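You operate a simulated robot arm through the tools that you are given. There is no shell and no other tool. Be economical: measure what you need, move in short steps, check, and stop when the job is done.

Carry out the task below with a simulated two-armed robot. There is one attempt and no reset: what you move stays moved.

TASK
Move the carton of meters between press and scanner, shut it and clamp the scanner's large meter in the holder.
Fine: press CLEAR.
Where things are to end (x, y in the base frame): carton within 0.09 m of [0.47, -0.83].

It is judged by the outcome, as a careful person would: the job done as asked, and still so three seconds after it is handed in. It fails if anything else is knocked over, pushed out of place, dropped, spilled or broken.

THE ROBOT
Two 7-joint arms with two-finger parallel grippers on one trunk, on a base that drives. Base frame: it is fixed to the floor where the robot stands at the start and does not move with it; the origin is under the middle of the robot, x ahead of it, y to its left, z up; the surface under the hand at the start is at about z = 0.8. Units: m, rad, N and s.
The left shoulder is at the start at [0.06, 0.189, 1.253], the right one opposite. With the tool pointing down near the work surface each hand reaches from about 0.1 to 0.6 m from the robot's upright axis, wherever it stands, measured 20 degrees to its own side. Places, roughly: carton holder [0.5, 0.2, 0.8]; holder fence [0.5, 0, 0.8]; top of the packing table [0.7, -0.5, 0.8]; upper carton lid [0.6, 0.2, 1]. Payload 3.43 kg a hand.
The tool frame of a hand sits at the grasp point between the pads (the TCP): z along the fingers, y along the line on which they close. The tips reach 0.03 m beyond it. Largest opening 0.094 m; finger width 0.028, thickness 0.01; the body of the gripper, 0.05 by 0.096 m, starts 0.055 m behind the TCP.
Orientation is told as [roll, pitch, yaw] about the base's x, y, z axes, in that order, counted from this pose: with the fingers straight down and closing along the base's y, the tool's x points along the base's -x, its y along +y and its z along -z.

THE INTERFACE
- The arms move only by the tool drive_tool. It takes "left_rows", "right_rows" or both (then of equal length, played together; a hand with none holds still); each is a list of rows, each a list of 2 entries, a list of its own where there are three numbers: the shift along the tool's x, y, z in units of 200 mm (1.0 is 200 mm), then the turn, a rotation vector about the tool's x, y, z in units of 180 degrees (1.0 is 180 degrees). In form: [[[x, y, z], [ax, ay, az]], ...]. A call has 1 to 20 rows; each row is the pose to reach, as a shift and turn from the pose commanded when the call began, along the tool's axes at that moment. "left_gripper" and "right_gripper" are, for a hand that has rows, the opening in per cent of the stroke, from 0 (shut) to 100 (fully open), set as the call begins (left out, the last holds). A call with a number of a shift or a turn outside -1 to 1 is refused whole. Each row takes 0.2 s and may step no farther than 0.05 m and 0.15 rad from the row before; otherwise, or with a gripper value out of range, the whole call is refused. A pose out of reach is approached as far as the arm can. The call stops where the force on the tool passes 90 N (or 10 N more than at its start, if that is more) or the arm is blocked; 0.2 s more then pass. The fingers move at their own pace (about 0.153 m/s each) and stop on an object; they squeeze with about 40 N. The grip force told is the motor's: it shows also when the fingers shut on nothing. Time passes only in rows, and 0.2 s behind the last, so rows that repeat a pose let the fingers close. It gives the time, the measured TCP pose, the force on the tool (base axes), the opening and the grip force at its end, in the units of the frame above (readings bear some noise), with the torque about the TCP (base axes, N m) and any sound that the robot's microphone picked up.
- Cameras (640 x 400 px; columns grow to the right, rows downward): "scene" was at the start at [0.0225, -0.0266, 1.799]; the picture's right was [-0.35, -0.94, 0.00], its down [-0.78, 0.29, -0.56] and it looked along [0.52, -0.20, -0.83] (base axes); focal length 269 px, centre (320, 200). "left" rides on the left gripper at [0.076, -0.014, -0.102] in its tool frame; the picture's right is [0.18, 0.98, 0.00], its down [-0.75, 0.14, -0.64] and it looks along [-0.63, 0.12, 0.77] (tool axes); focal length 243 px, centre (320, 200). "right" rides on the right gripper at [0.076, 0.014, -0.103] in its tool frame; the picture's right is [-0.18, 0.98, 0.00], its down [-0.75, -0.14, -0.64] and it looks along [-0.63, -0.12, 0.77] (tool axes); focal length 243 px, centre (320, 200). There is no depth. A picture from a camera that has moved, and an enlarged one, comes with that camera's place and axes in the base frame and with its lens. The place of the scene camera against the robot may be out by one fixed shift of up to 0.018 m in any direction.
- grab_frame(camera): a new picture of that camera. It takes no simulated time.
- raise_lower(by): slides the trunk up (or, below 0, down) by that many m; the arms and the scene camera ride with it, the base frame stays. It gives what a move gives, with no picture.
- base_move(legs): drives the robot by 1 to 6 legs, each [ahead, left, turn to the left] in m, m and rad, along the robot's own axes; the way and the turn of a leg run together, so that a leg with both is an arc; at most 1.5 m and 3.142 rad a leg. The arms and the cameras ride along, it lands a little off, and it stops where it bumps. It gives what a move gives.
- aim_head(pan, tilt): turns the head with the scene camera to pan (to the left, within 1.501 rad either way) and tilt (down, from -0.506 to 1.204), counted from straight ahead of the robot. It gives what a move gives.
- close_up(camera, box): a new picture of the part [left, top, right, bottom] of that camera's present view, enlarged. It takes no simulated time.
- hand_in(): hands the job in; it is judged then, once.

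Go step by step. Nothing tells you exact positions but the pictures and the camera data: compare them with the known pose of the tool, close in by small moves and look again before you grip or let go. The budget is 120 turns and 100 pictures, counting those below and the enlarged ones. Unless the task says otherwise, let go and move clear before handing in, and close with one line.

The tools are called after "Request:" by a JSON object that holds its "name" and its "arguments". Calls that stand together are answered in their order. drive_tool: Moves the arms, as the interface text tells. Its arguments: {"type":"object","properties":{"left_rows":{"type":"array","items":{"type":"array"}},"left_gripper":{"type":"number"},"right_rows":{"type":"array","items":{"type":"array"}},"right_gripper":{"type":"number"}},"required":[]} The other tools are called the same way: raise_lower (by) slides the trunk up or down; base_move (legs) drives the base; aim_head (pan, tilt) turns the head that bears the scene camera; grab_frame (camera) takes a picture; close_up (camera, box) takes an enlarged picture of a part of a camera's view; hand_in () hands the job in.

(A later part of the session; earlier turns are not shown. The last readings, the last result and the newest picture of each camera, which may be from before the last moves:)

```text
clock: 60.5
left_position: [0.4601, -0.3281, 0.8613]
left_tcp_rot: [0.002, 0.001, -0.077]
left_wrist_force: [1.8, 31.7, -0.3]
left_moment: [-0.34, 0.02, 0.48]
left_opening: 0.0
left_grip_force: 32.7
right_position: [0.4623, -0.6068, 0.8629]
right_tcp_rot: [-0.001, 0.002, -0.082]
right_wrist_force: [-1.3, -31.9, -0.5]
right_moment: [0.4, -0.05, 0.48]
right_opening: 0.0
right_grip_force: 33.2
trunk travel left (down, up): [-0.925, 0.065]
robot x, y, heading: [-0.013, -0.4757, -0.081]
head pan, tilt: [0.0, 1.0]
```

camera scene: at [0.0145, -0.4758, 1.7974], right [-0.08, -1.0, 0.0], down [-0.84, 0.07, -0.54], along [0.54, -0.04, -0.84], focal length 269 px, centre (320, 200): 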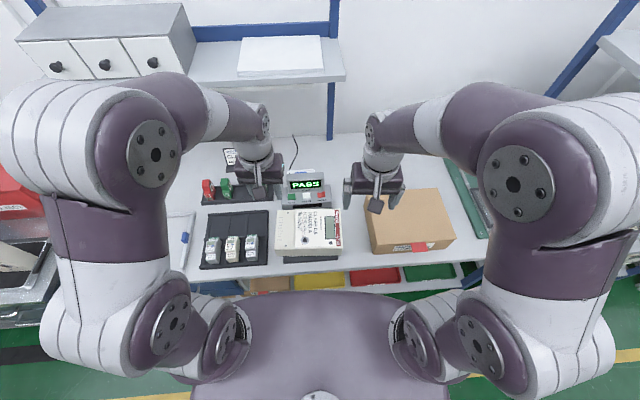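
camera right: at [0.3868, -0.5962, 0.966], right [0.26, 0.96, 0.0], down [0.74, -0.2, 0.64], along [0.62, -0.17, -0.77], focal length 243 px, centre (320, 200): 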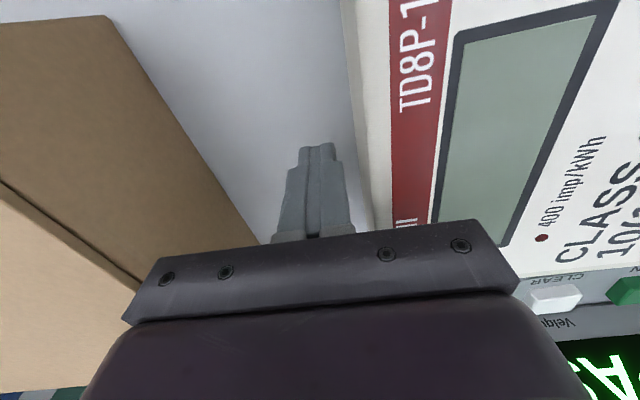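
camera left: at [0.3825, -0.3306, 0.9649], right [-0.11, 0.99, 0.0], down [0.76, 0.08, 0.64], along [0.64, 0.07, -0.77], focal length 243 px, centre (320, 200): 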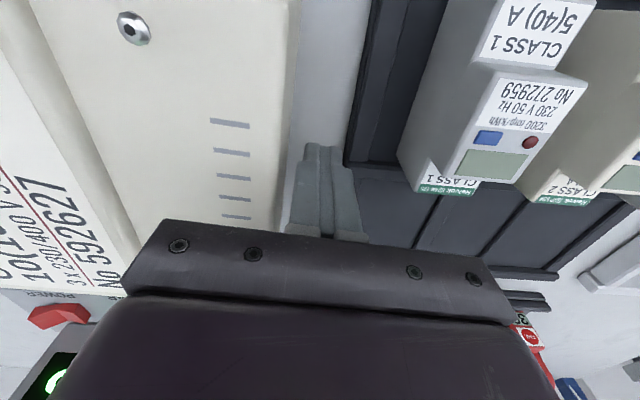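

Contact at ~32 N with edge contact, so the meter is a bit less rotated than the hands. I turn both hands +0.03 rad and squeeze a little more.

Request:
{"name": "drive_tool", "arguments": {"left_rows": [[[0, 0, 0], [0, 0, -0.005]], [[0, -0.002, 0], [0, 0, -0.0095]], [[0, -0.004, 0], [0, 0, -0.0095]]], "right_rows": [[[0, 0, 0], [0, 0, -0.005]], [[0, 0.002, 0], [0, 0, -0.0095]], [[0, 0.004, 0], [0, 0, -0.0095]]]}}

```text
clock: 61.3
left_position: [0.4604, -0.3288, 0.8621]
left_tcp_rot: [0.002, 0.002, -0.048]
left_wrist_force: [1.2, 67.8, 13.8]
left_moment: [-0.95, 0.12, -0.75]
left_opening: 0.0002
left_grip_force: 33.0
right_position: [0.4626, -0.6064, 0.8635]
right_tcp_rot: [-0.002, 0.0, -0.053]
right_wrist_force: [3.5, -65.1, -4.7]
right_moment: [0.5, 0.04, -0.48]
right_opening: 0.0001
right_grip_force: 33.3
trunk travel left (down, up): [-0.925, 0.065]
robot x, y, heading: [-0.008, -0.4796, -0.077]
head pan, tilt: [0.0, 1.0]
```

Squeeze is ~66 N. I straighten slightly and lift 1 cm as a test.

Request:
{"name": "drive_tool", "arguments": {"left_rows": [[[0, 0, 0], [0, 0, 0.003]], [[0, 0, -0.025], [0, 0, 0.003]], [[0, 0, -0.05], [0, 0, 0.003]], [[0, 0, -0.075], [0, 0, 0.003]]], "right_rows": [[[0, 0, 0], [0, 0, 0.003]], [[0, 0, -0.025], [0, 0, 0.003]], [[0, 0, -0.05], [0, 0, 0.003]], [[0, 0, -0.075], [0, 0, 0.003]]]}}

Request:
{"name": "close_up", "arguments": {"camera": "scene", "box": [220, 150, 420, 280]}}

```text
clock: 62.3
left_position: [0.46, -0.329, 0.8762]
left_tcp_rot: [0.002, 0.005, -0.057]
left_wrist_force: [-1.1, 58.1, -4.5]
left_moment: [-0.61, -0.05, -0.23]
left_opening: 0.0
left_grip_force: 33.1
right_position: [0.4634, -0.6058, 0.8785]
right_tcp_rot: [0.0, 0.001, -0.064]
right_wrist_force: [1.7, -58.6, -5.5]
right_moment: [0.35, -0.04, 0.09]
right_opening: 0.0001
right_grip_force: 32.5
trunk travel left (down, up): [-0.925, 0.065]
robot x, y, heading: [-0.0093, -0.4706, -0.079]
head pan, tilt: [0.0, 1.0]
```

```text
3.08 times, centred on (320, 215) of scene
camera zoom: at [0.0159, -0.4755, 1.7973], right [-0.08, -1.0, 0.0], down [-0.84, 0.07, -0.54], along [0.54, -0.04, -0.84], focal length 827 px, centre (320, 154)
```

zoom: 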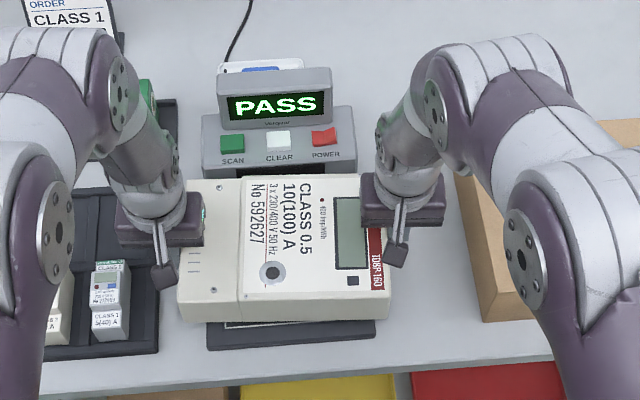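

The meter hangs securely (≈10 N weight, 58 N squeeze). I lift it 12 cm more to clear the small meters and trays.

Request:
{"name": "drive_tool", "arguments": {"left_rows": [[[0, -0.001, -0.1], [0, 0, 0]], [[0, -0.001, -0.2], [0, 0, 0]], [[0, -0.001, -0.3], [0, 0, 0]], [[0, -0.001, -0.4], [0, 0, 0]], [[0, -0.001, -0.5], [0, 0, 0]], [[0, -0.001, -0.6], [0, 0, 0]]], "right_rows": [[[0, 0.001, -0.1], [0, 0, 0]], [[0, 0.001, -0.2], [0, 0, 0]], [[0, 0.001, -0.3], [0, 0, 0]], [[0, 0.001, -0.4], [0, 0, 0]], [[0, 0.001, -0.5], [0, 0, 0]], [[0, 0.001, -0.6], [0, 0, 0]]]}}

Request:
{"name": "base_move", "arguments": {"legs": [[-0.01, 0.1, 0.0]]}}

```text
clock: 63.7
left_position: [0.4602, -0.3282, 0.9925]
left_tcp_rot: [0.001, 0.001, -0.055]
left_wrist_force: [-2.5, 85.5, -3.7]
left_moment: [-1.28, -0.09, -0.5]
left_opening: 0.0
left_grip_force: 33.0
right_position: [0.4626, -0.6048, 0.9993]
right_tcp_rot: [-0.004, 0.001, -0.065]
right_wrist_force: [1.5, -85.7, -7.3]
right_moment: [0.16, 0.01, 0.23]
right_opening: 0.0
right_grip_force: 33.6
trunk travel left (down, up): [-0.925, 0.065]
robot x, y, heading: [-0.0097, -0.4713, -0.078]
head pan, tilt: [0.0, 1.0]
```

```text
clock: 64.9
left_position: [0.4587, -0.2279, 0.9921]
left_tcp_rot: [0.003, 0.005, -0.054]
left_wrist_force: [-0.7, 85.7, -2.8]
left_moment: [-1.25, -0.07, -0.31]
left_opening: 0.0
left_grip_force: 32.6
right_position: [0.463, -0.5047, 0.9986]
right_tcp_rot: [-0.001, 0.001, -0.064]
right_wrist_force: [1.6, -86.0, -7.6]
right_moment: [0.19, -0.01, 0.36]
right_opening: 0.0
right_grip_force: 32.7
trunk travel left (down, up): [-0.925, 0.065]
robot x, y, heading: [-0.0132, -0.3713, -0.082]
head pan, tilt: [0.0, 1.0]
```

Driving holds well. I continue the rest of the way with the small counter-turn.

Request:
{"name": "base_move", "arguments": {"legs": [[-0.012, 0.505, 0.062]]}}

Request:
{"name": "grab_frame", "arguments": {"camera": "scene"}}

Request:
{"name": "grab_frame", "arguments": {"camera": "right"}}

Request:
{"name": "grab_frame", "arguments": {"camera": "left"}}

```text
clock: 67.9
left_position: [0.4557, 0.3096, 0.993]
left_tcp_rot: [0.001, 0.001, 0.02]
left_wrist_force: [0.1, -0.4, -0.3]
left_moment: [-0.03, 0.02, 0.0]
left_opening: 0.0
left_grip_force: 32.7
right_position: [0.4783, 0.0343, 0.9999]
right_tcp_rot: [-0.002, -0.001, 0.01]
right_wrist_force: [-0.3, -0.3, 0.0]
right_moment: [0.0, 0.04, -0.03]
right_opening: 0.0
right_grip_force: 32.7
trunk travel left (down, up): [-0.925, 0.065]
robot x, y, heading: [-0.0035, 0.1319, -0.007]
head pan, tilt: [0.0, 1.0]
```

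```text
31 pictures are left
camera scene: at [0.022, 0.1286, 1.7974], right [-0.01, -1.0, 0.0], down [-0.84, 0.0, -0.54], along [0.54, 0.0, -0.84], focal length 269 px, centre (320, 200)
```

scene: 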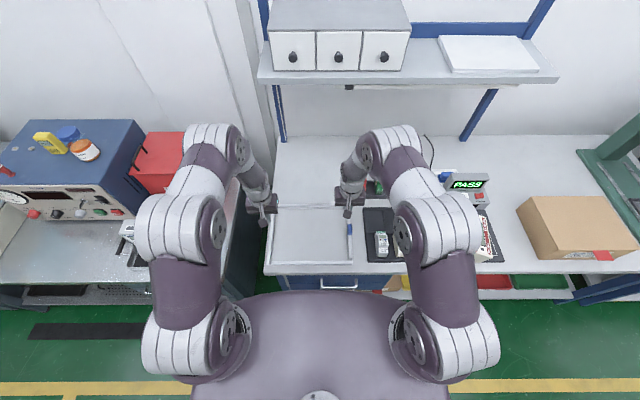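

```text
30 pictures are left
camera right: at [0.4018, 0.0481, 1.104], right [0.17, 0.98, 0.0], down [0.76, -0.13, 0.64], along [0.63, -0.11, -0.77], focal length 243 px, centre (320, 200)
```

right: 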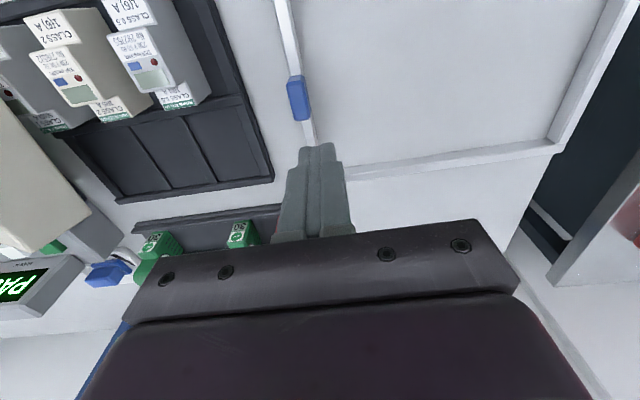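

```text
29 pictures are left
camera left: at [0.3787, 0.2932, 1.0954], right [-0.2, 0.98, 0.0], down [0.75, 0.16, 0.64], along [0.63, 0.13, -0.77], focal length 243 px, centre (320, 200)
```

left: 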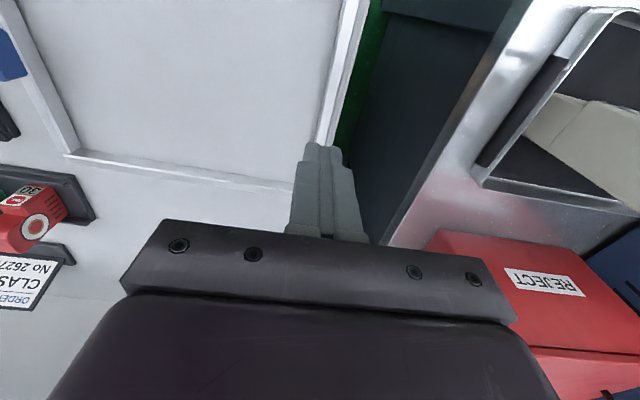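

The meter slipped out during the drive. I look for where it landed.

Request:
{"name": "aim_head", "arguments": {"pan": -0.7, "tilt": 0.85}}

Request:
{"name": "close_up", "arguments": {"camera": "scene", "box": [180, 100, 460, 300]}}

```text
clock: 68.9
left_position: [0.4554, 0.3121, 0.9932]
left_tcp_rot: [0.002, 0.004, 0.02]
left_wrist_force: [-0.4, -0.5, -0.6]
left_moment: [0.02, -0.03, 0.0]
left_opening: 0.0
left_grip_force: 32.8
right_position: [0.4789, 0.0346, 0.9999]
right_tcp_rot: [-0.002, 0.0, 0.011]
right_wrist_force: [-0.4, -0.2, 0.1]
right_moment: [0.02, -0.01, -0.02]
right_opening: 0.0
right_grip_force: 33.2
trunk travel left (down, up): [-0.925, 0.065]
robot x, y, heading: [-0.0048, 0.1302, -0.004]
head pan, tilt: [-0.7, 0.85]
```

```text
2.00 times, centred on (320, 200) of scene
camera zoom: at [0.0119, 0.0791, 1.8085], right [-0.65, -0.76, 0.0], down [-0.57, 0.49, -0.66], along [0.5, -0.43, -0.75], focal length 537 px, centre (320, 200)
```

zoom: 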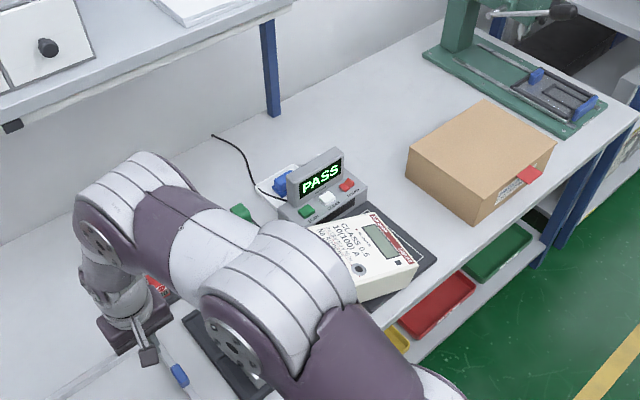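

It fell back onto the scanner mat, face up and apparently intact, near its original spot. I raise the hands, drive back, and look closely.

Request:
{"name": "drive_tool", "arguments": {"left_rows": [[[0, 0, -0.2], [0, 0, 0]], [[0.05, 0.05, -0.4], [0, 0, 0]], [[0.1, 0.1, -0.6], [0, 0, 0]], [[0.2, 0.1, -0.8], [0, 0, 0]], [[0.3, 0.1, -1.0], [0, 0, 0]]], "right_rows": [[[0, 0, -0.2], [0, 0, 0]], [[0.05, -0.05, -0.4], [0, 0, 0]], [[0.1, -0.1, -0.6], [0, 0, 0]], [[0.2, -0.1, -0.8], [0, 0, 0]], [[0.3, -0.1, -1.0], [0, 0, 0]]]}}

Request:
{"name": "base_move", "arguments": {"legs": [[0, -0.57, 0]]}}

Request:
{"name": "aim_head", "arguments": {"pan": 0.0, "tilt": 1.0}}

Request:
{"name": "close_up", "arguments": {"camera": "scene", "box": [160, 130, 480, 330]}}

Request:
{"name": "grab_frame", "arguments": {"camera": "left"}}

Request:
{"name": "grab_frame", "arguments": {"camera": "right"}}

```text
clock: 70.1
left_position: [0.3886, 0.3302, 1.1929]
left_tcp_rot: [0.002, 0.0, 0.02]
left_wrist_force: [-1.5, 0.1, 0.2]
left_moment: [0.01, -0.03, 0.03]
left_opening: 0.0001
left_grip_force: 33.3
right_position: [0.416, 0.0146, 1.2025]
right_tcp_rot: [-0.001, -0.001, 0.011]
right_wrist_force: [-0.1, -0.1, -0.1]
right_moment: [-0.03, -0.04, 0.01]
right_opening: 0.0
right_grip_force: 33.1
trunk travel left (down, up): [-0.925, 0.065]
robot x, y, heading: [-0.0056, 0.1333, -0.004]
head pan, tilt: [-0.7, 0.85]
```

```text
clock: 73.3
left_position: [0.3899, -0.2227, 1.1921]
left_tcp_rot: [0.0, 0.002, 0.021]
left_wrist_force: [-0.2, 0.3, 0.0]
left_moment: [-0.01, 0.04, 0.0]
left_opening: 0.0001
left_grip_force: 33.1
right_position: [0.4184, -0.539, 1.1993]
right_tcp_rot: [-0.003, -0.001, 0.011]
right_wrist_force: [0.5, 0.5, 0.1]
right_moment: [-0.02, 0.03, -0.01]
right_opening: 0.0001
right_grip_force: 33.5
trunk travel left (down, up): [-0.925, 0.065]
robot x, y, heading: [-0.0104, -0.4229, -0.0]
head pan, tilt: [-0.7, 0.85]
```

```text
clock: 74.4
left_position: [0.3899, -0.2234, 1.1931]
left_tcp_rot: [0.002, 0.002, 0.022]
left_wrist_force: [0.5, 0.7, -0.3]
left_moment: [0.0, 0.01, 0.01]
left_opening: 0.0001
left_grip_force: 33.2
right_position: [0.419, -0.5403, 1.2011]
right_tcp_rot: [-0.004, 0.0, 0.011]
right_wrist_force: [-0.2, 0.6, -0.9]
right_moment: [0.02, -0.02, 0.04]
right_opening: 0.0
right_grip_force: 32.9
trunk travel left (down, up): [-0.925, 0.065]
robot x, y, heading: [-0.0044, -0.4197, -0.008]
head pan, tilt: [0.0, 1.0]
```

```text
2.00 times, centred on (320, 230) of scene
camera zoom: at [0.0188, -0.4237, 1.7974], right [-0.01, -1.0, 0.0], down [-0.84, 0.01, -0.54], along [0.54, 0.0, -0.84], focal length 537 px, centre (320, 140)
```

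zoom: 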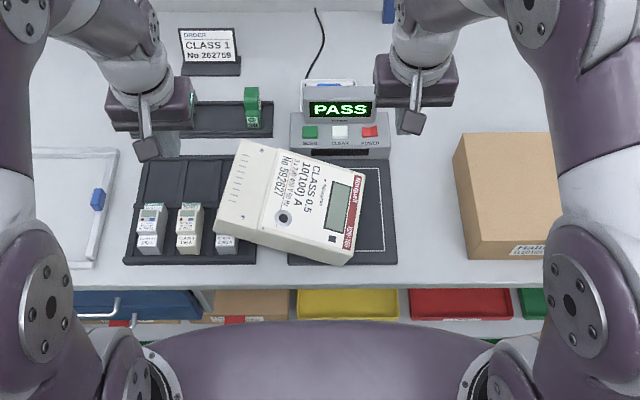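

```text
26 pictures are left
camera left: at [0.314, -0.2398, 1.2948], right [-0.2, 0.98, 0.0], down [0.75, 0.16, 0.64], along [0.63, 0.13, -0.77], focal length 243 px, centre (320, 200)
```

left: 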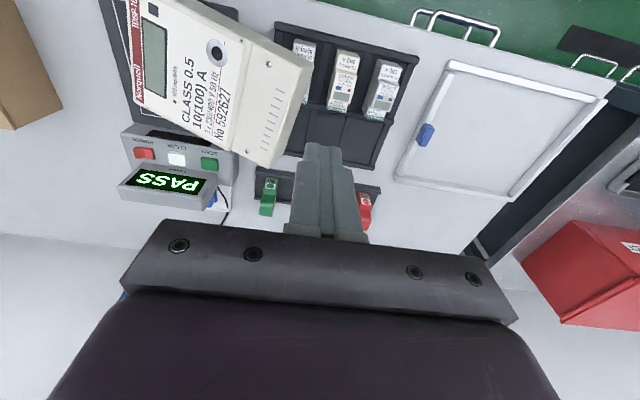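

```text
25 pictures are left
camera right: at [0.3414, -0.5258, 1.3049], right [0.17, 0.98, 0.0], down [0.76, -0.13, 0.64], along [0.63, -0.11, -0.77], focal length 243 px, centre (320, 200)
```

right: 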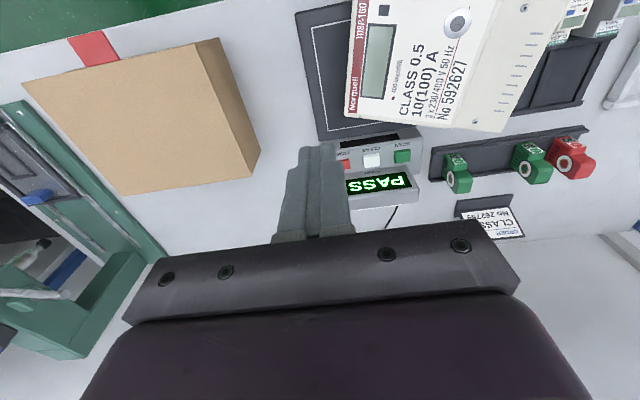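

The meter now lies ~13° rotated with its left end propped up on a small meter (top z≈0.95 left, 0.90 right). That leaves a gap beneath, so I can grip it firmly by its ~7 cm thickness with one horizontal hand from the front. I back off a little and orient the right hand to point forward.

Request:
{"name": "base_move", "arguments": {"legs": [[-0.15, 0.0, 0]]}}

Request:
{"name": "drive_tool", "arguments": {"right_rows": [[[0, 0, 0], [0, 0, 0.0455]], [[0, 0, 0], [0, 0, 0.091]], [[0, 0, 0], [0, 0, 0.1364]], [[0, 0, 0], [0, 0, 0.182]], [[0, 0, 0], [0, 0, 0.2273]], [[0, 0, 0], [0, 0, 0.2727]], [[0, 0, 0], [0, 0, 0.318]], [[0, 0, 0], [0, 0, 0.3636]], [[0, 0, 0], [0, 0, 0.409]], [[0, 0, 0], [0, 0, 0.4545]], [[0, 0, 0], [0, 0, 0.5]]], "right_gripper": 100}}

Request:
{"name": "drive_tool", "arguments": {"right_rows": [[[0, 0, 0], [-0.045, 0, 0]], [[0, 0, 0], [-0.09, 0, 0]], [[0, 0, 0], [-0.135, 0, 0]], [[0, 0, 0], [-0.18, 0, 0]], [[0, 0, 0], [-0.225, 0, 0]], [[0, 0, 0], [-0.27, 0, 0]], [[0, 0, 0], [-0.315, 0, 0]], [[0, 0, 0], [-0.36, 0, 0]], [[0, 0, 0], [-0.405, 0, 0]], [[0, 0, 0], [-0.445, 0, 0]]]}}

Request:
{"name": "grab_frame", "arguments": {"camera": "scene"}}

Request:
{"name": "grab_frame", "arguments": {"camera": "right"}}

```text
clock: 75.7
left_position: [0.2504, -0.2226, 1.1909]
left_tcp_rot: [0.001, 0.006, 0.018]
left_wrist_force: [0.0, 0.9, 0.6]
left_moment: [-0.02, -0.01, -0.02]
left_opening: 0.0
left_grip_force: 33.2
right_position: [0.2765, -0.5399, 1.2008]
right_tcp_rot: [-0.002, 0.001, 0.009]
right_wrist_force: [0.6, -0.3, -0.5]
right_moment: [0.0, 0.0, -0.01]
right_opening: 0.0
right_grip_force: 32.7
trunk travel left (down, up): [-0.925, 0.065]
robot x, y, heading: [-0.1507, -0.4215, -0.005]
head pan, tilt: [0.0, 1.0]
```

```text
clock: 78.1
left_position: [0.2468, -0.2223, 1.1933]
left_tcp_rot: [0.002, 0.001, 0.018]
left_wrist_force: [-0.2, 0.4, 0.5]
left_moment: [0.03, -0.01, 0.0]
left_opening: 0.0001
left_grip_force: 33.0
right_position: [0.2752, -0.5416, 1.2]
right_tcp_rot: [0.001, -0.001, -1.563]
right_wrist_force: [0.5, -0.1, -0.7]
right_moment: [-0.01, 0.0, -0.02]
right_opening: 0.0939
right_grip_force: 0.2
trunk travel left (down, up): [-0.925, 0.065]
robot x, y, heading: [-0.1545, -0.418, -0.007]
head pan, tilt: [0.0, 1.0]
```

```text
clock: 80.3
left_position: [0.2467, -0.2231, 1.1922]
left_tcp_rot: [0.002, 0.002, 0.019]
left_wrist_force: [0.3, 0.3, 0.0]
left_moment: [0.01, -0.03, 0.02]
left_opening: 0.0003
left_grip_force: 33.2
right_position: [0.4718, -0.5121, 1.3899]
right_tcp_rot: [1.234, -0.015, -1.541]
right_wrist_force: [0.1, 0.4, 0.9]
right_moment: [0.0, 0.04, -0.03]
right_opening: 0.0942
right_grip_force: 0.1
right hand out of reach, approached as far as the arm can: row 4, 5, 6, 7, 8, 9, 10
trunk travel left (down, up): [-0.925, 0.065]
robot x, y, heading: [-0.1511, -0.424, -0.008]
head pan, tilt: [0.0, 1.0]
```

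```text
24 pictures are left
camera scene: at [-0.1257, -0.423, 1.7974], right [-0.01, -1.0, 0.0], down [-0.84, 0.01, -0.54], along [0.54, 0.0, -0.84], focal length 269 px, centre (320, 200)
```

scene: 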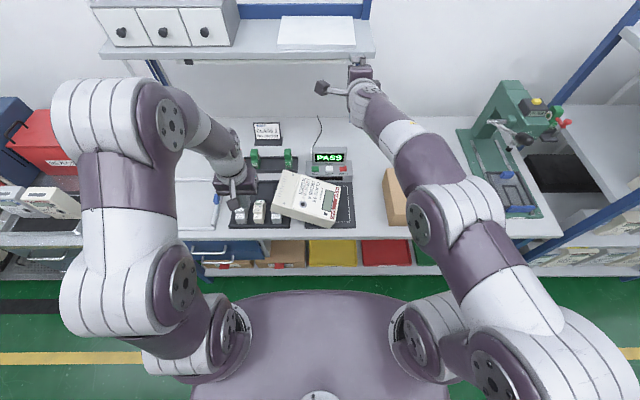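

```text
23 pictures are left
camera right: at [0.3771, -0.437, 1.4375], right [0.33, -0.16, 0.93], down [-0.63, -0.77, 0.09], along [0.7, -0.62, -0.35], focal length 243 px, centre (320, 200)
```

right: 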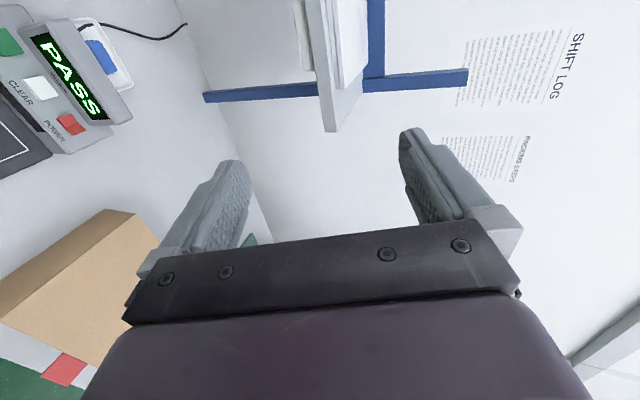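

The arm can point forward when stretched further out (TCP now at z 1.39). I will use the trunk to get down; first I level the right hand more and lift the left hand out of the way.

Request:
{"name": "drive_tool", "arguments": {"left_rows": [[[0.03, 0.1, -0.2], [0, 0, 0]], [[0.06, 0.2, -0.4], [0, 0, 0]], [[0.1, 0.3, -0.6], [0, 0, 0]], [[0.1, 0.3, -0.8], [0, 0, 0]], [[0.1, 0.3, -1.0], [0, 0, 0]]], "right_rows": [[[0, 0, 0], [-0.02, 0, 0]], [[0, 0, 0], [-0.04, 0, 0]], [[0, 0, 0], [-0.06, 0, 0]], [[0, 0, 0], [-0.08, 0, 0]], [[0, 0, 0], [-0.08, 0, 0]]]}}

```text
clock: 81.5
left_position: [0.2126, -0.1666, 1.3332]
left_tcp_rot: [0.002, 0.001, 0.019]
left_wrist_force: [0.0, -0.6, 0.0]
left_moment: [0.01, -0.03, -0.02]
left_opening: 0.0
left_grip_force: 33.3
left hand out of reach, approached as far as the arm can: row 4, 5
right_position: [0.4833, -0.497, 1.4539]
right_tcp_rot: [1.365, -0.005, -1.439]
right_wrist_force: [0.3, 1.0, -0.1]
right_moment: [0.0, -0.05, -0.02]
right_opening: 0.0939
right_grip_force: 0.2
right hand out of reach, approached as far as the arm can: row 1, 2, 3, 4, 5
trunk travel left (down, up): [-0.925, 0.065]
robot x, y, heading: [-0.1456, -0.4234, -0.001]
head pan, tilt: [0.0, 1.0]
```

Hand is nearly horizontal (78°) at z 1.45. I lower the trunk 0.40 m and check the surroundings.

Request:
{"name": "raise_lower", "arguments": {"by": -0.4}}

Request:
{"name": "aim_head", "arguments": {"pan": 0.0, "tilt": 0.65}}

Request:
{"name": "grab_frame", "arguments": {"camera": "scene"}}

Request:
{"name": "grab_frame", "arguments": {"camera": "right"}}

```text
clock: 85.3
left_position: [0.2147, -0.166, 0.9347]
left_tcp_rot: [0.002, 0.002, 0.019]
left_wrist_force: [0.7, 0.1, 1.0]
left_moment: [-0.02, 0.02, 0.0]
left_opening: 0.0001
left_grip_force: 33.2
right_position: [0.4825, -0.4974, 1.0526]
right_tcp_rot: [1.362, -0.006, -1.438]
right_wrist_force: [-0.4, 0.3, 0.5]
right_moment: [0.02, 0.0, -0.01]
right_opening: 0.0946
right_grip_force: 0.2
trunk travel left (down, up): [-0.525, 0.465]
robot x, y, heading: [-0.1485, -0.4234, -0.013]
head pan, tilt: [0.0, 1.0]
```

```text
clock: 86.2
left_position: [0.2142, -0.1665, 0.9348]
left_tcp_rot: [0.002, 0.002, 0.021]
left_wrist_force: [0.1, 0.0, 0.3]
left_moment: [0.02, 0.01, -0.04]
left_opening: 0.0001
left_grip_force: 32.7
right_position: [0.484, -0.4965, 1.0534]
right_tcp_rot: [1.364, -0.005, -1.439]
right_wrist_force: [0.9, -1.1, 0.5]
right_moment: [-0.03, -0.07, 0.01]
right_opening: 0.094
right_grip_force: 0.1
trunk travel left (down, up): [-0.525, 0.465]
robot x, y, heading: [-0.1499, -0.4206, -0.008]
head pan, tilt: [0.0, 0.649]
```

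```text
22 pictures are left
camera scene: at [-0.1075, -0.4233, 1.425], right [-0.01, -1.0, 0.0], down [-0.61, 0.0, -0.8], along [0.8, -0.01, -0.61], focal length 269 px, centre (320, 200)
```

scene: 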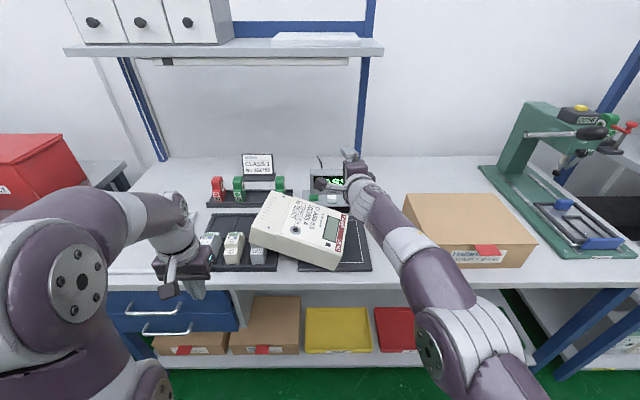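

```text
21 pictures are left
camera right: at [0.377, -0.4341, 1.0894], right [0.22, -0.15, 0.96], down [-0.55, -0.83, 0.0], along [0.8, -0.53, -0.27], focal length 243 px, centre (320, 200)
```

right: 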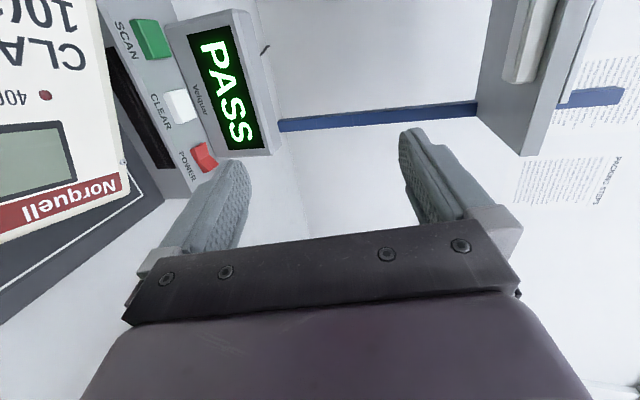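

Request:
{"name": "close_up", "arguments": {"camera": "scene", "box": [180, 160, 400, 290]}}

```text
2.91 times, centred on (290, 225) of scene
camera zoom: at [-0.1075, -0.4233, 1.425], right [-0.01, -1.0, 0.0], down [-0.61, 0.0, -0.8], along [0.8, -0.01, -0.61], focal length 782 px, centre (407, 127)
```

zoom: 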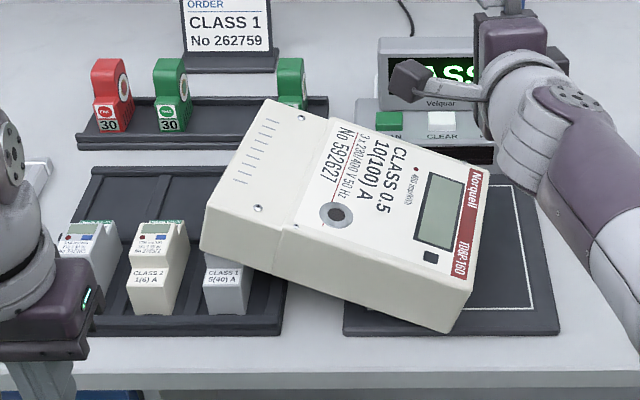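

Now I see it clearly: the front-right corner is on the mat, left end on a small meter, back edge slightly up on the scanner. I try turning the hand to match the meter (yaw −0.35, more upward pitch) while in free air.

Request:
{"name": "drive_tool", "arguments": {"right_rows": [[[0, 0, 0], [-0.012, -0.028, 0.0]], [[0, 0, 0], [-0.024, -0.056, 0.0]], [[0, 0, 0], [-0.036, -0.084, 0.0]], [[0, 0, 0], [-0.05, -0.111, 0.0]], [[0, 0, 0], [-0.05, -0.111, 0.0]]]}}

```text
clock: 87.4
left_position: [0.2158, -0.1667, 0.934]
left_tcp_rot: [0.003, 0.003, 0.02]
left_wrist_force: [0.3, -0.7, 0.3]
left_moment: [0.01, -0.01, 0.0]
left_opening: 0.0
left_grip_force: 33.6
right_position: [0.4916, -0.499, 1.0946]
right_tcp_rot: [1.502, -0.064, -1.777]
right_wrist_force: [-0.3, 0.6, 0.2]
right_moment: [-0.01, 0.01, 0.0]
right_opening: 0.0942
right_grip_force: 0.1
right hand out of reach, approached as far as the arm can: row 1, 2, 3, 4, 5
trunk travel left (down, up): [-0.525, 0.465]
robot x, y, heading: [-0.1539, -0.4233, -0.006]
head pan, tilt: [0.0, 0.649]
```

Works well (pitch 86°, yaw matched). I add the remaining up-pitch and an 11° roll to match the meter's tilt.

Request:
{"name": "drive_tool", "arguments": {"right_rows": [[[0, 0, 0], [-0.015, 0, 0.016]], [[0, 0, 0], [-0.03, 0, 0.032]], [[0, 0, 0], [-0.045, 0, 0.048]], [[0, 0, 0], [-0.06, 0, 0.062]], [[0, 0, 0], [-0.06, 0, 0.062]]]}}

```text
clock: 88.6
left_position: [0.215, -0.1667, 0.9335]
left_tcp_rot: [0.003, 0.002, 0.018]
left_wrist_force: [0.6, -0.5, -0.2]
left_moment: [-0.02, -0.01, -0.01]
left_opening: 0.0
left_grip_force: 33.1
right_position: [0.4919, -0.499, 1.0956]
right_tcp_rot: [1.5, -0.063, -1.778]
right_wrist_force: [0.0, -0.1, -0.4]
right_moment: [-0.01, 0.0, -0.03]
right_opening: 0.094
right_grip_force: 0.0
right hand out of reach, approached as far as the arm can: row 1, 2, 3, 4, 5
trunk travel left (down, up): [-0.525, 0.465]
robot x, y, heading: [-0.153, -0.4175, -0.003]
head pan, tilt: [0.0, 0.649]
```

Request:
{"name": "drive_tool", "arguments": {"right_rows": [[[0, 0.07, 0.07], [0, 0, 0.02]], [[0, 0.14, 0.14], [0, 0, 0.04]], [[0, 0.2, 0.2], [-0.01, 0, 0.06]], [[0, 0.25, 0.25], [-0.02, 0, 0.08]], [[0, 0.25, 0.25], [-0.03, 0, 0.08]]]}}

Request:
{"name": "grab_frame", "arguments": {"camera": "scene"}}

```text
clock: 89.8
left_position: [0.2157, -0.1668, 0.9348]
left_tcp_rot: [0.001, 0.001, 0.019]
left_wrist_force: [-0.5, 0.4, 0.3]
left_moment: [0.05, -0.01, 0.03]
left_opening: 0.0
left_grip_force: 33.3
right_position: [0.5523, -0.5122, 1.1659]
right_tcp_rot: [1.545, 0.18, -1.787]
right_wrist_force: [-1.3, 0.1, 0.8]
right_moment: [0.0, -0.01, -0.03]
right_opening: 0.094
right_grip_force: 0.0
right hand out of reach, approached as far as the arm can: row 3, 4, 5
trunk travel left (down, up): [-0.525, 0.465]
robot x, y, heading: [-0.1521, -0.4191, -0.008]
head pan, tilt: [0.0, 0.649]
```

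```text
19 pictures are left
camera scene: at [-0.1078, -0.4233, 1.4251], right [-0.01, -1.0, 0.0], down [-0.6, 0.0, -0.8], along [0.8, -0.01, -0.6], focal length 269 px, centre (320, 200)
```

scene: 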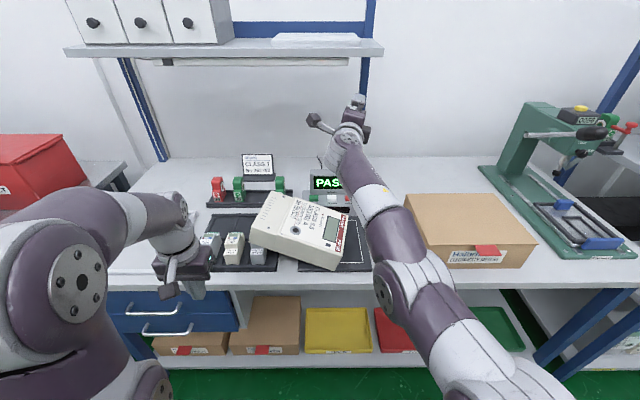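

The hand orientation now matches the meter (pitch ~88°, roll 10°, yaw −0.22). I drive back so the hand is in front of the meter's front edge, then lower the trunk.

Request:
{"name": "base_move", "arguments": {"legs": [[-0.27, 0.0, 0], [0, 0.172, 0]]}}

Request:
{"name": "raise_lower", "arguments": {"by": -0.28}}

Request:
{"name": "grab_frame", "arguments": {"camera": "scene"}}

Request:
{"name": "grab_frame", "arguments": {"camera": "right"}}

```text
clock: 92.8
left_position: [-0.0584, 0.0145, 0.9344]
left_tcp_rot: [0.0, 0.002, 0.025]
left_wrist_force: [-0.3, 0.5, 0.8]
left_moment: [0.0, 0.03, -0.02]
left_opening: 0.0001
left_grip_force: 32.6
right_position: [0.2798, -0.3301, 1.1667]
right_tcp_rot: [1.544, 0.179, -1.78]
right_wrist_force: [0.4, 0.8, -1.7]
right_moment: [-0.03, -0.03, 0.0]
right_opening: 0.0939
right_grip_force: 0.0
trunk travel left (down, up): [-0.525, 0.465]
robot x, y, heading: [-0.4226, -0.2418, 0.002]
head pan, tilt: [0.0, 0.649]
```

```text
clock: 95.6
left_position: [-0.0595, 0.0131, 0.6541]
left_tcp_rot: [0.002, 0.003, 0.025]
left_wrist_force: [0.1, 0.3, -0.2]
left_moment: [-0.02, 0.02, 0.0]
left_opening: 0.0002
left_grip_force: 32.5
right_position: [0.2806, -0.3317, 0.8858]
right_tcp_rot: [1.545, 0.181, -1.778]
right_wrist_force: [0.9, 0.2, 0.1]
right_moment: [-0.05, -0.01, 0.01]
right_opening: 0.0941
right_grip_force: 0.0
trunk travel left (down, up): [-0.245, 0.745]
robot x, y, heading: [-0.4235, -0.2432, -0.008]
head pan, tilt: [0.0, 0.649]
```

```text
18 pictures are left
camera scene: at [-0.3798, -0.2459, 1.1452], right [0.0, -1.0, 0.0], down [-0.6, 0.0, -0.8], along [0.8, 0.0, -0.6], focal length 269 px, centre (320, 200)
```

scene: 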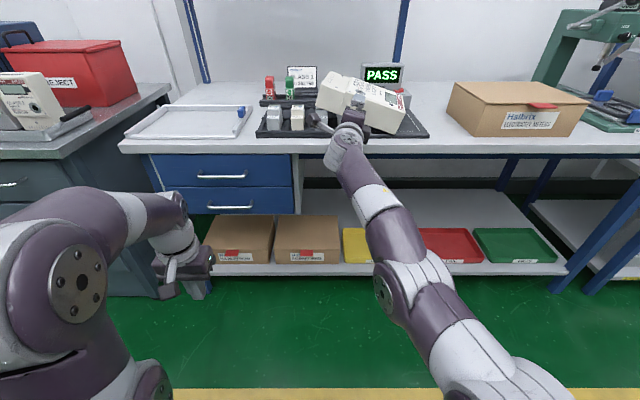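

```text
17 pictures are left
camera right: at [0.1949, -0.2391, 0.9184], right [-0.05, -0.36, 0.93], down [-0.78, -0.57, -0.26], along [0.62, -0.74, -0.25], focal length 243 px, centre (320, 200)
```

right: 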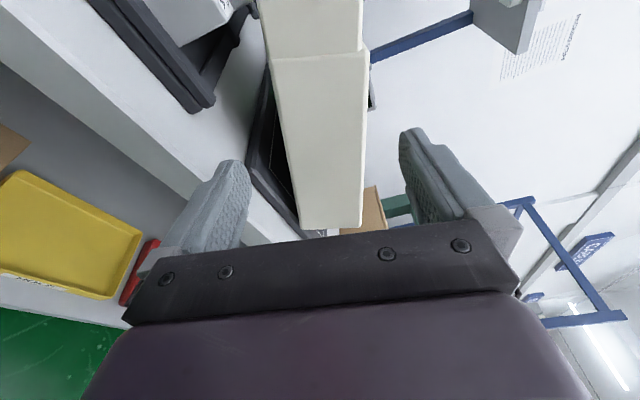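

Excellent: the camera shows the meter's front face edge-on, centred between the fingers and parallel; front face ~0.10 m ahead, near its middle. I try a few degrees more upward pitch and a few mm higher.

Request:
{"name": "drive_tool", "arguments": {"right_rows": [[[0, 0.02, 0.02], [-0.015, 0, 0]], [[0, 0.04, 0.04], [-0.03, 0, 0]], [[0, 0.04, 0.04], [-0.03, 0, 0]]]}}

Request:
{"name": "grab_frame", "arguments": {"camera": "right"}}

```text
clock: 96.4
left_position: [-0.0592, 0.0131, 0.6539]
left_tcp_rot: [0.002, 0.002, 0.025]
left_wrist_force: [0.4, 0.7, 0.2]
left_moment: [0.04, -0.01, 0.01]
left_opening: 0.0
left_grip_force: 33.2
right_position: [0.2989, -0.3351, 0.9192]
right_tcp_rot: [1.62, 0.175, -1.777]
right_wrist_force: [-0.3, 0.1, -0.2]
right_moment: [0.0, -0.03, -0.04]
right_opening: 0.0939
right_grip_force: 0.2
right hand out of reach, approached as far as the arm can: row 1, 2, 3
trunk travel left (down, up): [-0.245, 0.745]
robot x, y, heading: [-0.4239, -0.2462, -0.001]
head pan, tilt: [0.0, 0.649]
```

```text
16 pictures are left
camera right: at [0.213, -0.2408, 0.9437], right [-0.12, -0.33, 0.93], down [-0.77, -0.57, -0.3], along [0.63, -0.75, -0.19], focal length 243 px, centre (320, 200)
```

right: 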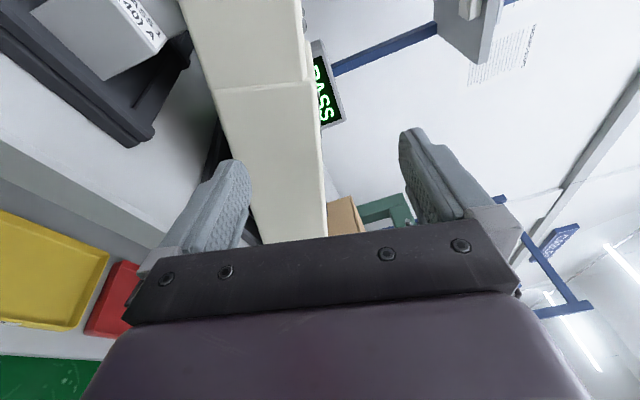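

Pitch is now ~93°. I lower the trunk 4.5 cm to centre on the meter, then advance with the base.

Request:
{"name": "raise_lower", "arguments": {"by": -0.045}}

Request:
{"name": "base_move", "arguments": {"legs": [[0.05, -0.01, 0]]}}

Request:
{"name": "grab_frame", "arguments": {"camera": "right"}}

```text
clock: 97.3
left_position: [-0.0602, 0.0142, 0.6086]
left_tcp_rot: [0.002, -0.001, 0.025]
left_wrist_force: [0.0, 1.0, -1.7]
left_moment: [0.01, 0.01, 0.01]
left_opening: 0.0
left_grip_force: 33.2
right_position: [0.2994, -0.335, 0.8747]
right_tcp_rot: [1.623, 0.173, -1.778]
right_wrist_force: [-0.3, -1.0, -0.7]
right_moment: [0.03, 0.01, -0.02]
right_opening: 0.0942
right_grip_force: 0.1
trunk travel left (down, up): [-0.2, 0.79]
robot x, y, heading: [-0.4215, -0.2431, -0.003]
head pan, tilt: [0.0, 0.649]
```

```text
clock: 98.2
left_position: [-0.0079, 0.0029, 0.6091]
left_tcp_rot: [0.002, 0.001, 0.023]
left_wrist_force: [0.0, -0.7, -0.5]
left_moment: [-0.02, 0.02, -0.01]
left_opening: 0.0001
left_grip_force: 33.4
right_position: [0.348, -0.3442, 0.8735]
right_tcp_rot: [1.622, 0.174, -1.78]
right_wrist_force: [-0.3, -0.2, -0.2]
right_moment: [0.0, -0.02, 0.01]
right_opening: 0.0937
right_grip_force: 0.0
trunk travel left (down, up): [-0.2, 0.79]
robot x, y, heading: [-0.3718, -0.2538, -0.003]
head pan, tilt: [0.0, 0.649]
```

```text
15 pictures are left
camera right: at [0.2629, -0.2512, 0.8983], right [-0.12, -0.33, 0.93], down [-0.77, -0.56, -0.3], along [0.63, -0.75, -0.19], focal length 243 px, centre (320, 200)
```

right: 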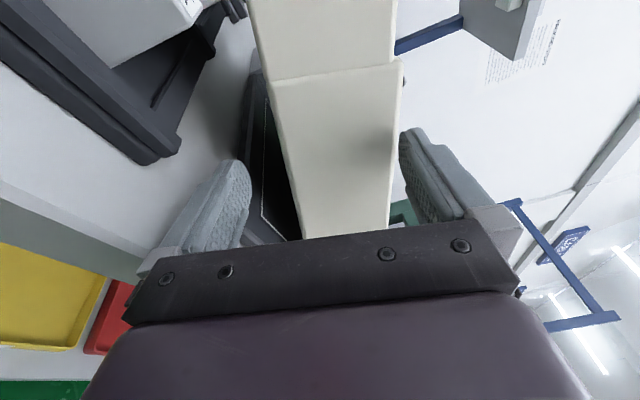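

The meter is slightly high between the fingers; I raise the trunk 1.2 cm and advance another 4 cm.

Request:
{"name": "raise_lower", "arguments": {"by": 0.012}}

Request:
{"name": "base_move", "arguments": {"legs": [[0.04, -0.008, 0]]}}

Request:
{"name": "grab_frame", "arguments": {"camera": "right"}}

```text
clock: 98.8
left_position: [-0.0096, 0.0035, 0.6207]
left_tcp_rot: [0.003, 0.001, 0.024]
left_wrist_force: [0.0, 0.9, 1.2]
left_moment: [0.02, 0.01, -0.01]
left_opening: 0.0
left_grip_force: 33.0
right_position: [0.3492, -0.3443, 0.887]
right_tcp_rot: [1.621, 0.175, -1.78]
right_wrist_force: [-0.4, 0.4, -0.1]
right_moment: [-0.02, -0.03, 0.0]
right_opening: 0.0941
right_grip_force: 0.0
trunk travel left (down, up): [-0.212, 0.778]
robot x, y, heading: [-0.3724, -0.2534, -0.005]
head pan, tilt: [0.0, 0.649]
```

```text
clock: 99.7
left_position: [0.0311, -0.0058, 0.6221]
left_tcp_rot: [0.001, 0.002, 0.026]
left_wrist_force: [0.4, 0.3, -0.3]
left_moment: [-0.04, 0.01, -0.01]
left_opening: 0.0
left_grip_force: 32.9
right_position: [0.389, -0.3534, 0.8863]
right_tcp_rot: [1.62, 0.174, -1.78]
right_wrist_force: [0.2, -0.1, 0.1]
right_moment: [0.03, -0.01, 0.01]
right_opening: 0.0942
right_grip_force: 0.1
trunk travel left (down, up): [-0.212, 0.778]
robot x, y, heading: [-0.3329, -0.2585, -0.003]
head pan, tilt: [0.0, 0.649]
```

```text
14 pictures are left
camera right: at [0.3032, -0.2594, 0.9101], right [-0.12, -0.33, 0.93], down [-0.77, -0.56, -0.3], along [0.63, -0.76, -0.19], focal length 243 px, centre (320, 200)
```

right: 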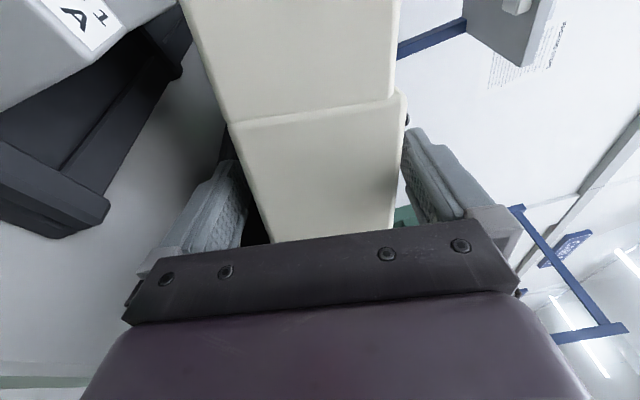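

The meter is now between the fingers with no contact. I advance 3.5 cm more and then grip.

Request:
{"name": "base_move", "arguments": {"legs": [[0.036, -0.007, 0]]}}

Request:
{"name": "drive_tool", "arguments": {"right_rows": [[[0, 0, 0], [0, 0, 0]], [[0, 0, 0], [0, 0, 0]], [[0, 0, 0], [0, 0, 0]]], "right_gripper": 0}}

Request:
{"name": "grab_frame", "arguments": {"camera": "right"}}

```text
clock: 100.6
left_position: [0.0695, -0.0121, 0.6217]
left_tcp_rot: [0.002, 0.001, 0.023]
left_wrist_force: [-0.1, 0.0, 0.1]
left_moment: [0.03, -0.01, 0.02]
left_opening: 0.0001
left_grip_force: 32.9
right_position: [0.4265, -0.3601, 0.886]
right_tcp_rot: [1.619, 0.175, -1.781]
right_wrist_force: [-0.2, 0.0, -0.1]
right_moment: [-0.02, 0.0, 0.0]
right_opening: 0.0942
right_grip_force: 0.0
trunk travel left (down, up): [-0.212, 0.778]
robot x, y, heading: [-0.2943, -0.2647, 0.001]
head pan, tilt: [0.0, 0.649]
```

```text
clock: 101.4
left_position: [0.0679, -0.0127, 0.6228]
left_tcp_rot: [0.002, -0.001, 0.023]
left_wrist_force: [0.3, 0.4, -0.3]
left_moment: [-0.02, -0.03, 0.01]
left_opening: 0.0001
left_grip_force: 33.2
right_position: [0.425, -0.361, 0.8878]
right_tcp_rot: [1.623, 0.178, -1.779]
right_wrist_force: [-3.0, -3.4, 7.6]
right_moment: [1.87, 0.94, 0.44]
right_opening: 0.0813
right_grip_force: 40.3
trunk travel left (down, up): [-0.212, 0.778]
robot x, y, heading: [-0.296, -0.2688, -0.002]
head pan, tilt: [0.0, 0.649]
```

```text
13 pictures are left
camera right: at [0.3389, -0.2673, 0.912], right [-0.12, -0.34, 0.93], down [-0.77, -0.56, -0.3], along [0.63, -0.75, -0.19], focal length 243 px, centre (320, 200)
```

right: 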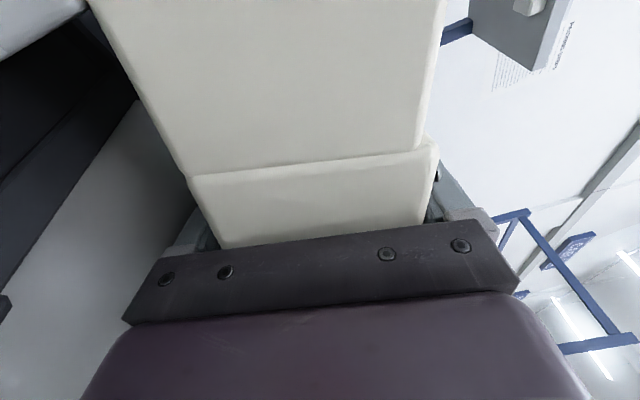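

Gripped at 0.081 m opening with 40 N. I lift gently with the trunk.

Request:
{"name": "raise_lower", "arguments": {"by": 0.03}}

Request:
{"name": "raise_lower", "arguments": {"by": 0.04}}

Request:
{"name": "grab_frame", "arguments": {"camera": "scene"}}

```text
clock: 102.1
left_position: [0.0691, -0.011, 0.6507]
left_tcp_rot: [0.002, 0.003, 0.024]
left_wrist_force: [-0.5, 0.0, -0.6]
left_moment: [-0.02, 0.01, 0.03]
left_opening: 0.0001
left_grip_force: 32.6
right_position: [0.4264, -0.3603, 0.9117]
right_tcp_rot: [1.615, 0.175, -1.782]
right_wrist_force: [-0.4, -0.2, -10.6]
right_moment: [0.18, 0.32, 0.0]
right_opening: 0.0774
right_grip_force: 39.3
trunk travel left (down, up): [-0.242, 0.748]
robot x, y, heading: [-0.2943, -0.2708, -0.001]
head pan, tilt: [0.0, 0.649]
```

```text
clock: 103.0
left_position: [0.0705, -0.0117, 0.6915]
left_tcp_rot: [0.001, 0.002, 0.022]
left_wrist_force: [-0.3, -0.4, 0.0]
left_moment: [0.0, 0.0, 0.0]
left_opening: 0.0002
left_grip_force: 33.5
right_position: [0.428, -0.3608, 0.9544]
right_tcp_rot: [1.618, 0.174, -1.783]
right_wrist_force: [0.4, 0.0, -10.5]
right_moment: [0.19, 0.35, -0.01]
right_opening: 0.0776
right_grip_force: 39.6
trunk travel left (down, up): [-0.282, 0.708]
robot x, y, heading: [-0.2967, -0.2708, -0.003]
head pan, tilt: [0.0, 0.649]
```

```text
12 pictures are left
camera scene: at [-0.2508, -0.271, 1.182], right [0.0, -1.0, 0.0], down [-0.61, 0.0, -0.8], along [0.8, 0.0, -0.61], focal length 269 px, centre (320, 200)
```

scene: 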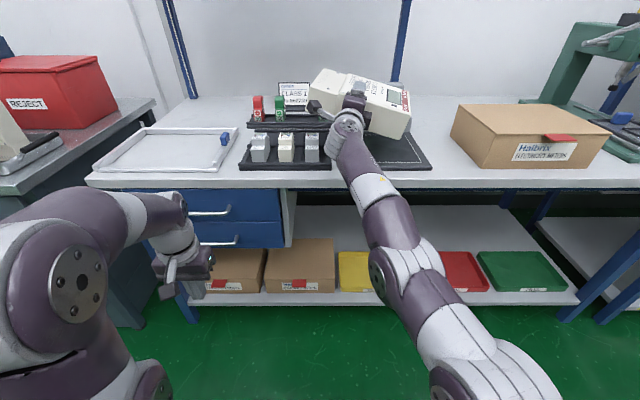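

Lifted cleanly (10.5 N, thickness 0.078), and the small meters in the tray are all still standing. I raise further, turn, and drive to the holder.

Request:
{"name": "raise_lower", "arguments": {"by": 0.07}}

Request:
{"name": "base_move", "arguments": {"legs": [[0, 0, 0.215], [0.09, 0.366, 0]]}}

Request:
{"name": "aim_head", "arguments": {"pan": -0.2, "tilt": 0.65}}

Request:
{"name": "grab_frame", "arguments": {"camera": "scene"}}

```text
clock: 104.0
left_position: [0.0707, -0.012, 0.7608]
left_tcp_rot: [0.001, 0.004, 0.023]
left_wrist_force: [1.1, -0.3, -0.2]
left_moment: [0.0, 0.03, 0.0]
left_opening: 0.0
left_grip_force: 33.0
right_position: [0.4279, -0.3606, 1.0243]
right_tcp_rot: [1.617, 0.171, -1.782]
right_wrist_force: [-0.2, 0.0, -11.4]
right_moment: [0.16, 0.34, 0.03]
right_opening: 0.0777
right_grip_force: 40.2
trunk travel left (down, up): [-0.352, 0.638]
robot x, y, heading: [-0.2947, -0.2667, -0.001]
head pan, tilt: [0.0, 0.649]
```

```text
clock: 107.2
left_position: [0.0153, 0.4393, 0.7619]
left_tcp_rot: [0.002, 0.004, 0.242]
left_wrist_force: [0.7, -0.3, -0.6]
left_moment: [-0.01, 0.04, 0.03]
left_opening: 0.0002
left_grip_force: 33.2
right_position: [0.4403, 0.1752, 1.0249]
right_tcp_rot: [1.617, 0.174, -1.565]
right_wrist_force: [0.0, 0.1, -10.7]
right_moment: [0.14, 0.35, -0.03]
right_opening: 0.0774
right_grip_force: 39.9
trunk travel left (down, up): [-0.352, 0.638]
robot x, y, heading: [-0.2861, 0.1102, 0.214]
head pan, tilt: [0.0, 0.649]
```

```text
clock: 107.9
left_position: [0.0161, 0.4381, 0.7604]
left_tcp_rot: [0.002, 0.002, 0.241]
left_wrist_force: [0.2, -0.3, 0.2]
left_moment: [-0.03, 0.01, -0.02]
left_opening: 0.0001
left_grip_force: 32.7
right_position: [0.441, 0.1743, 1.0234]
right_tcp_rot: [1.619, 0.172, -1.565]
right_wrist_force: [-0.2, 0.2, -9.8]
right_moment: [0.13, 0.31, 0.01]
right_opening: 0.0773
right_grip_force: 40.2
trunk travel left (down, up): [-0.352, 0.638]
robot x, y, heading: [-0.2846, 0.1098, 0.219]
head pan, tilt: [-0.201, 0.649]
```

```text
11 pictures are left
camera scene: at [-0.2394, 0.0959, 1.252], right [0.01, -1.0, 0.0], down [-0.61, -0.01, -0.8], along [0.8, 0.01, -0.61], focal length 269 px, centre (320, 200)
```

scene: 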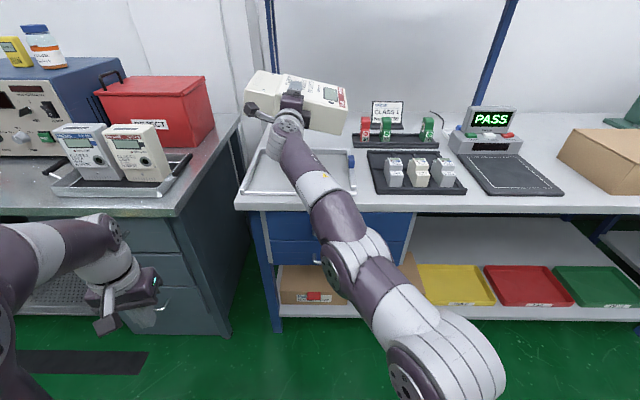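

The meter hangs over the holder, undamaged as far as I can see. I level its roll and pitch it 15° nose-down so its back edge will land first.

Request:
{"name": "drive_tool", "arguments": {"right_rows": [[[0, 0, 0], [0.02, 0, -0.014]], [[0, 0, 0], [0.04, 0, -0.028]], [[0, 0, 0], [0.06, 0, -0.042]], [[0, 0, 0], [0.08, 0, -0.056]], [[0, 0, 0], [0.1, 0, -0.06]], [[0, 0, 0], [0.1, 0, -0.06]]]}}

Request:
{"name": "grab_frame", "arguments": {"camera": "scene"}}

```text
clock: 109.3
left_position: [0.0164, 0.4386, 0.7615]
left_tcp_rot: [0.003, 0.002, 0.242]
left_wrist_force: [-1.1, 0.2, 0.0]
left_moment: [0.02, 0.01, -0.01]
left_opening: 0.0001
left_grip_force: 33.0
right_position: [0.4408, 0.1747, 1.0215]
right_tcp_rot: [1.305, -0.015, -1.544]
right_wrist_force: [0.5, 0.6, -10.3]
right_moment: [0.14, 0.36, -0.01]
right_opening: 0.0769
right_grip_force: 40.1
trunk travel left (down, up): [-0.352, 0.638]
robot x, y, heading: [-0.2847, 0.1078, 0.215]
head pan, tilt: [-0.201, 0.649]
```

```text
10 pictures are left
camera scene: at [-0.2394, 0.0958, 1.252], right [0.01, -1.0, 0.0], down [-0.61, -0.01, -0.8], along [0.8, 0.01, -0.61], focal length 269 px, centre (320, 200)
```

scene: 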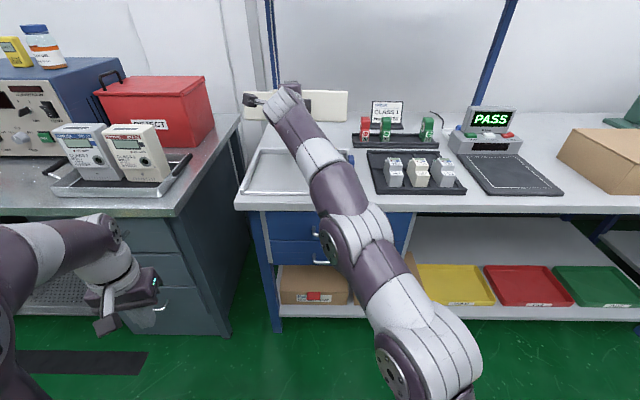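

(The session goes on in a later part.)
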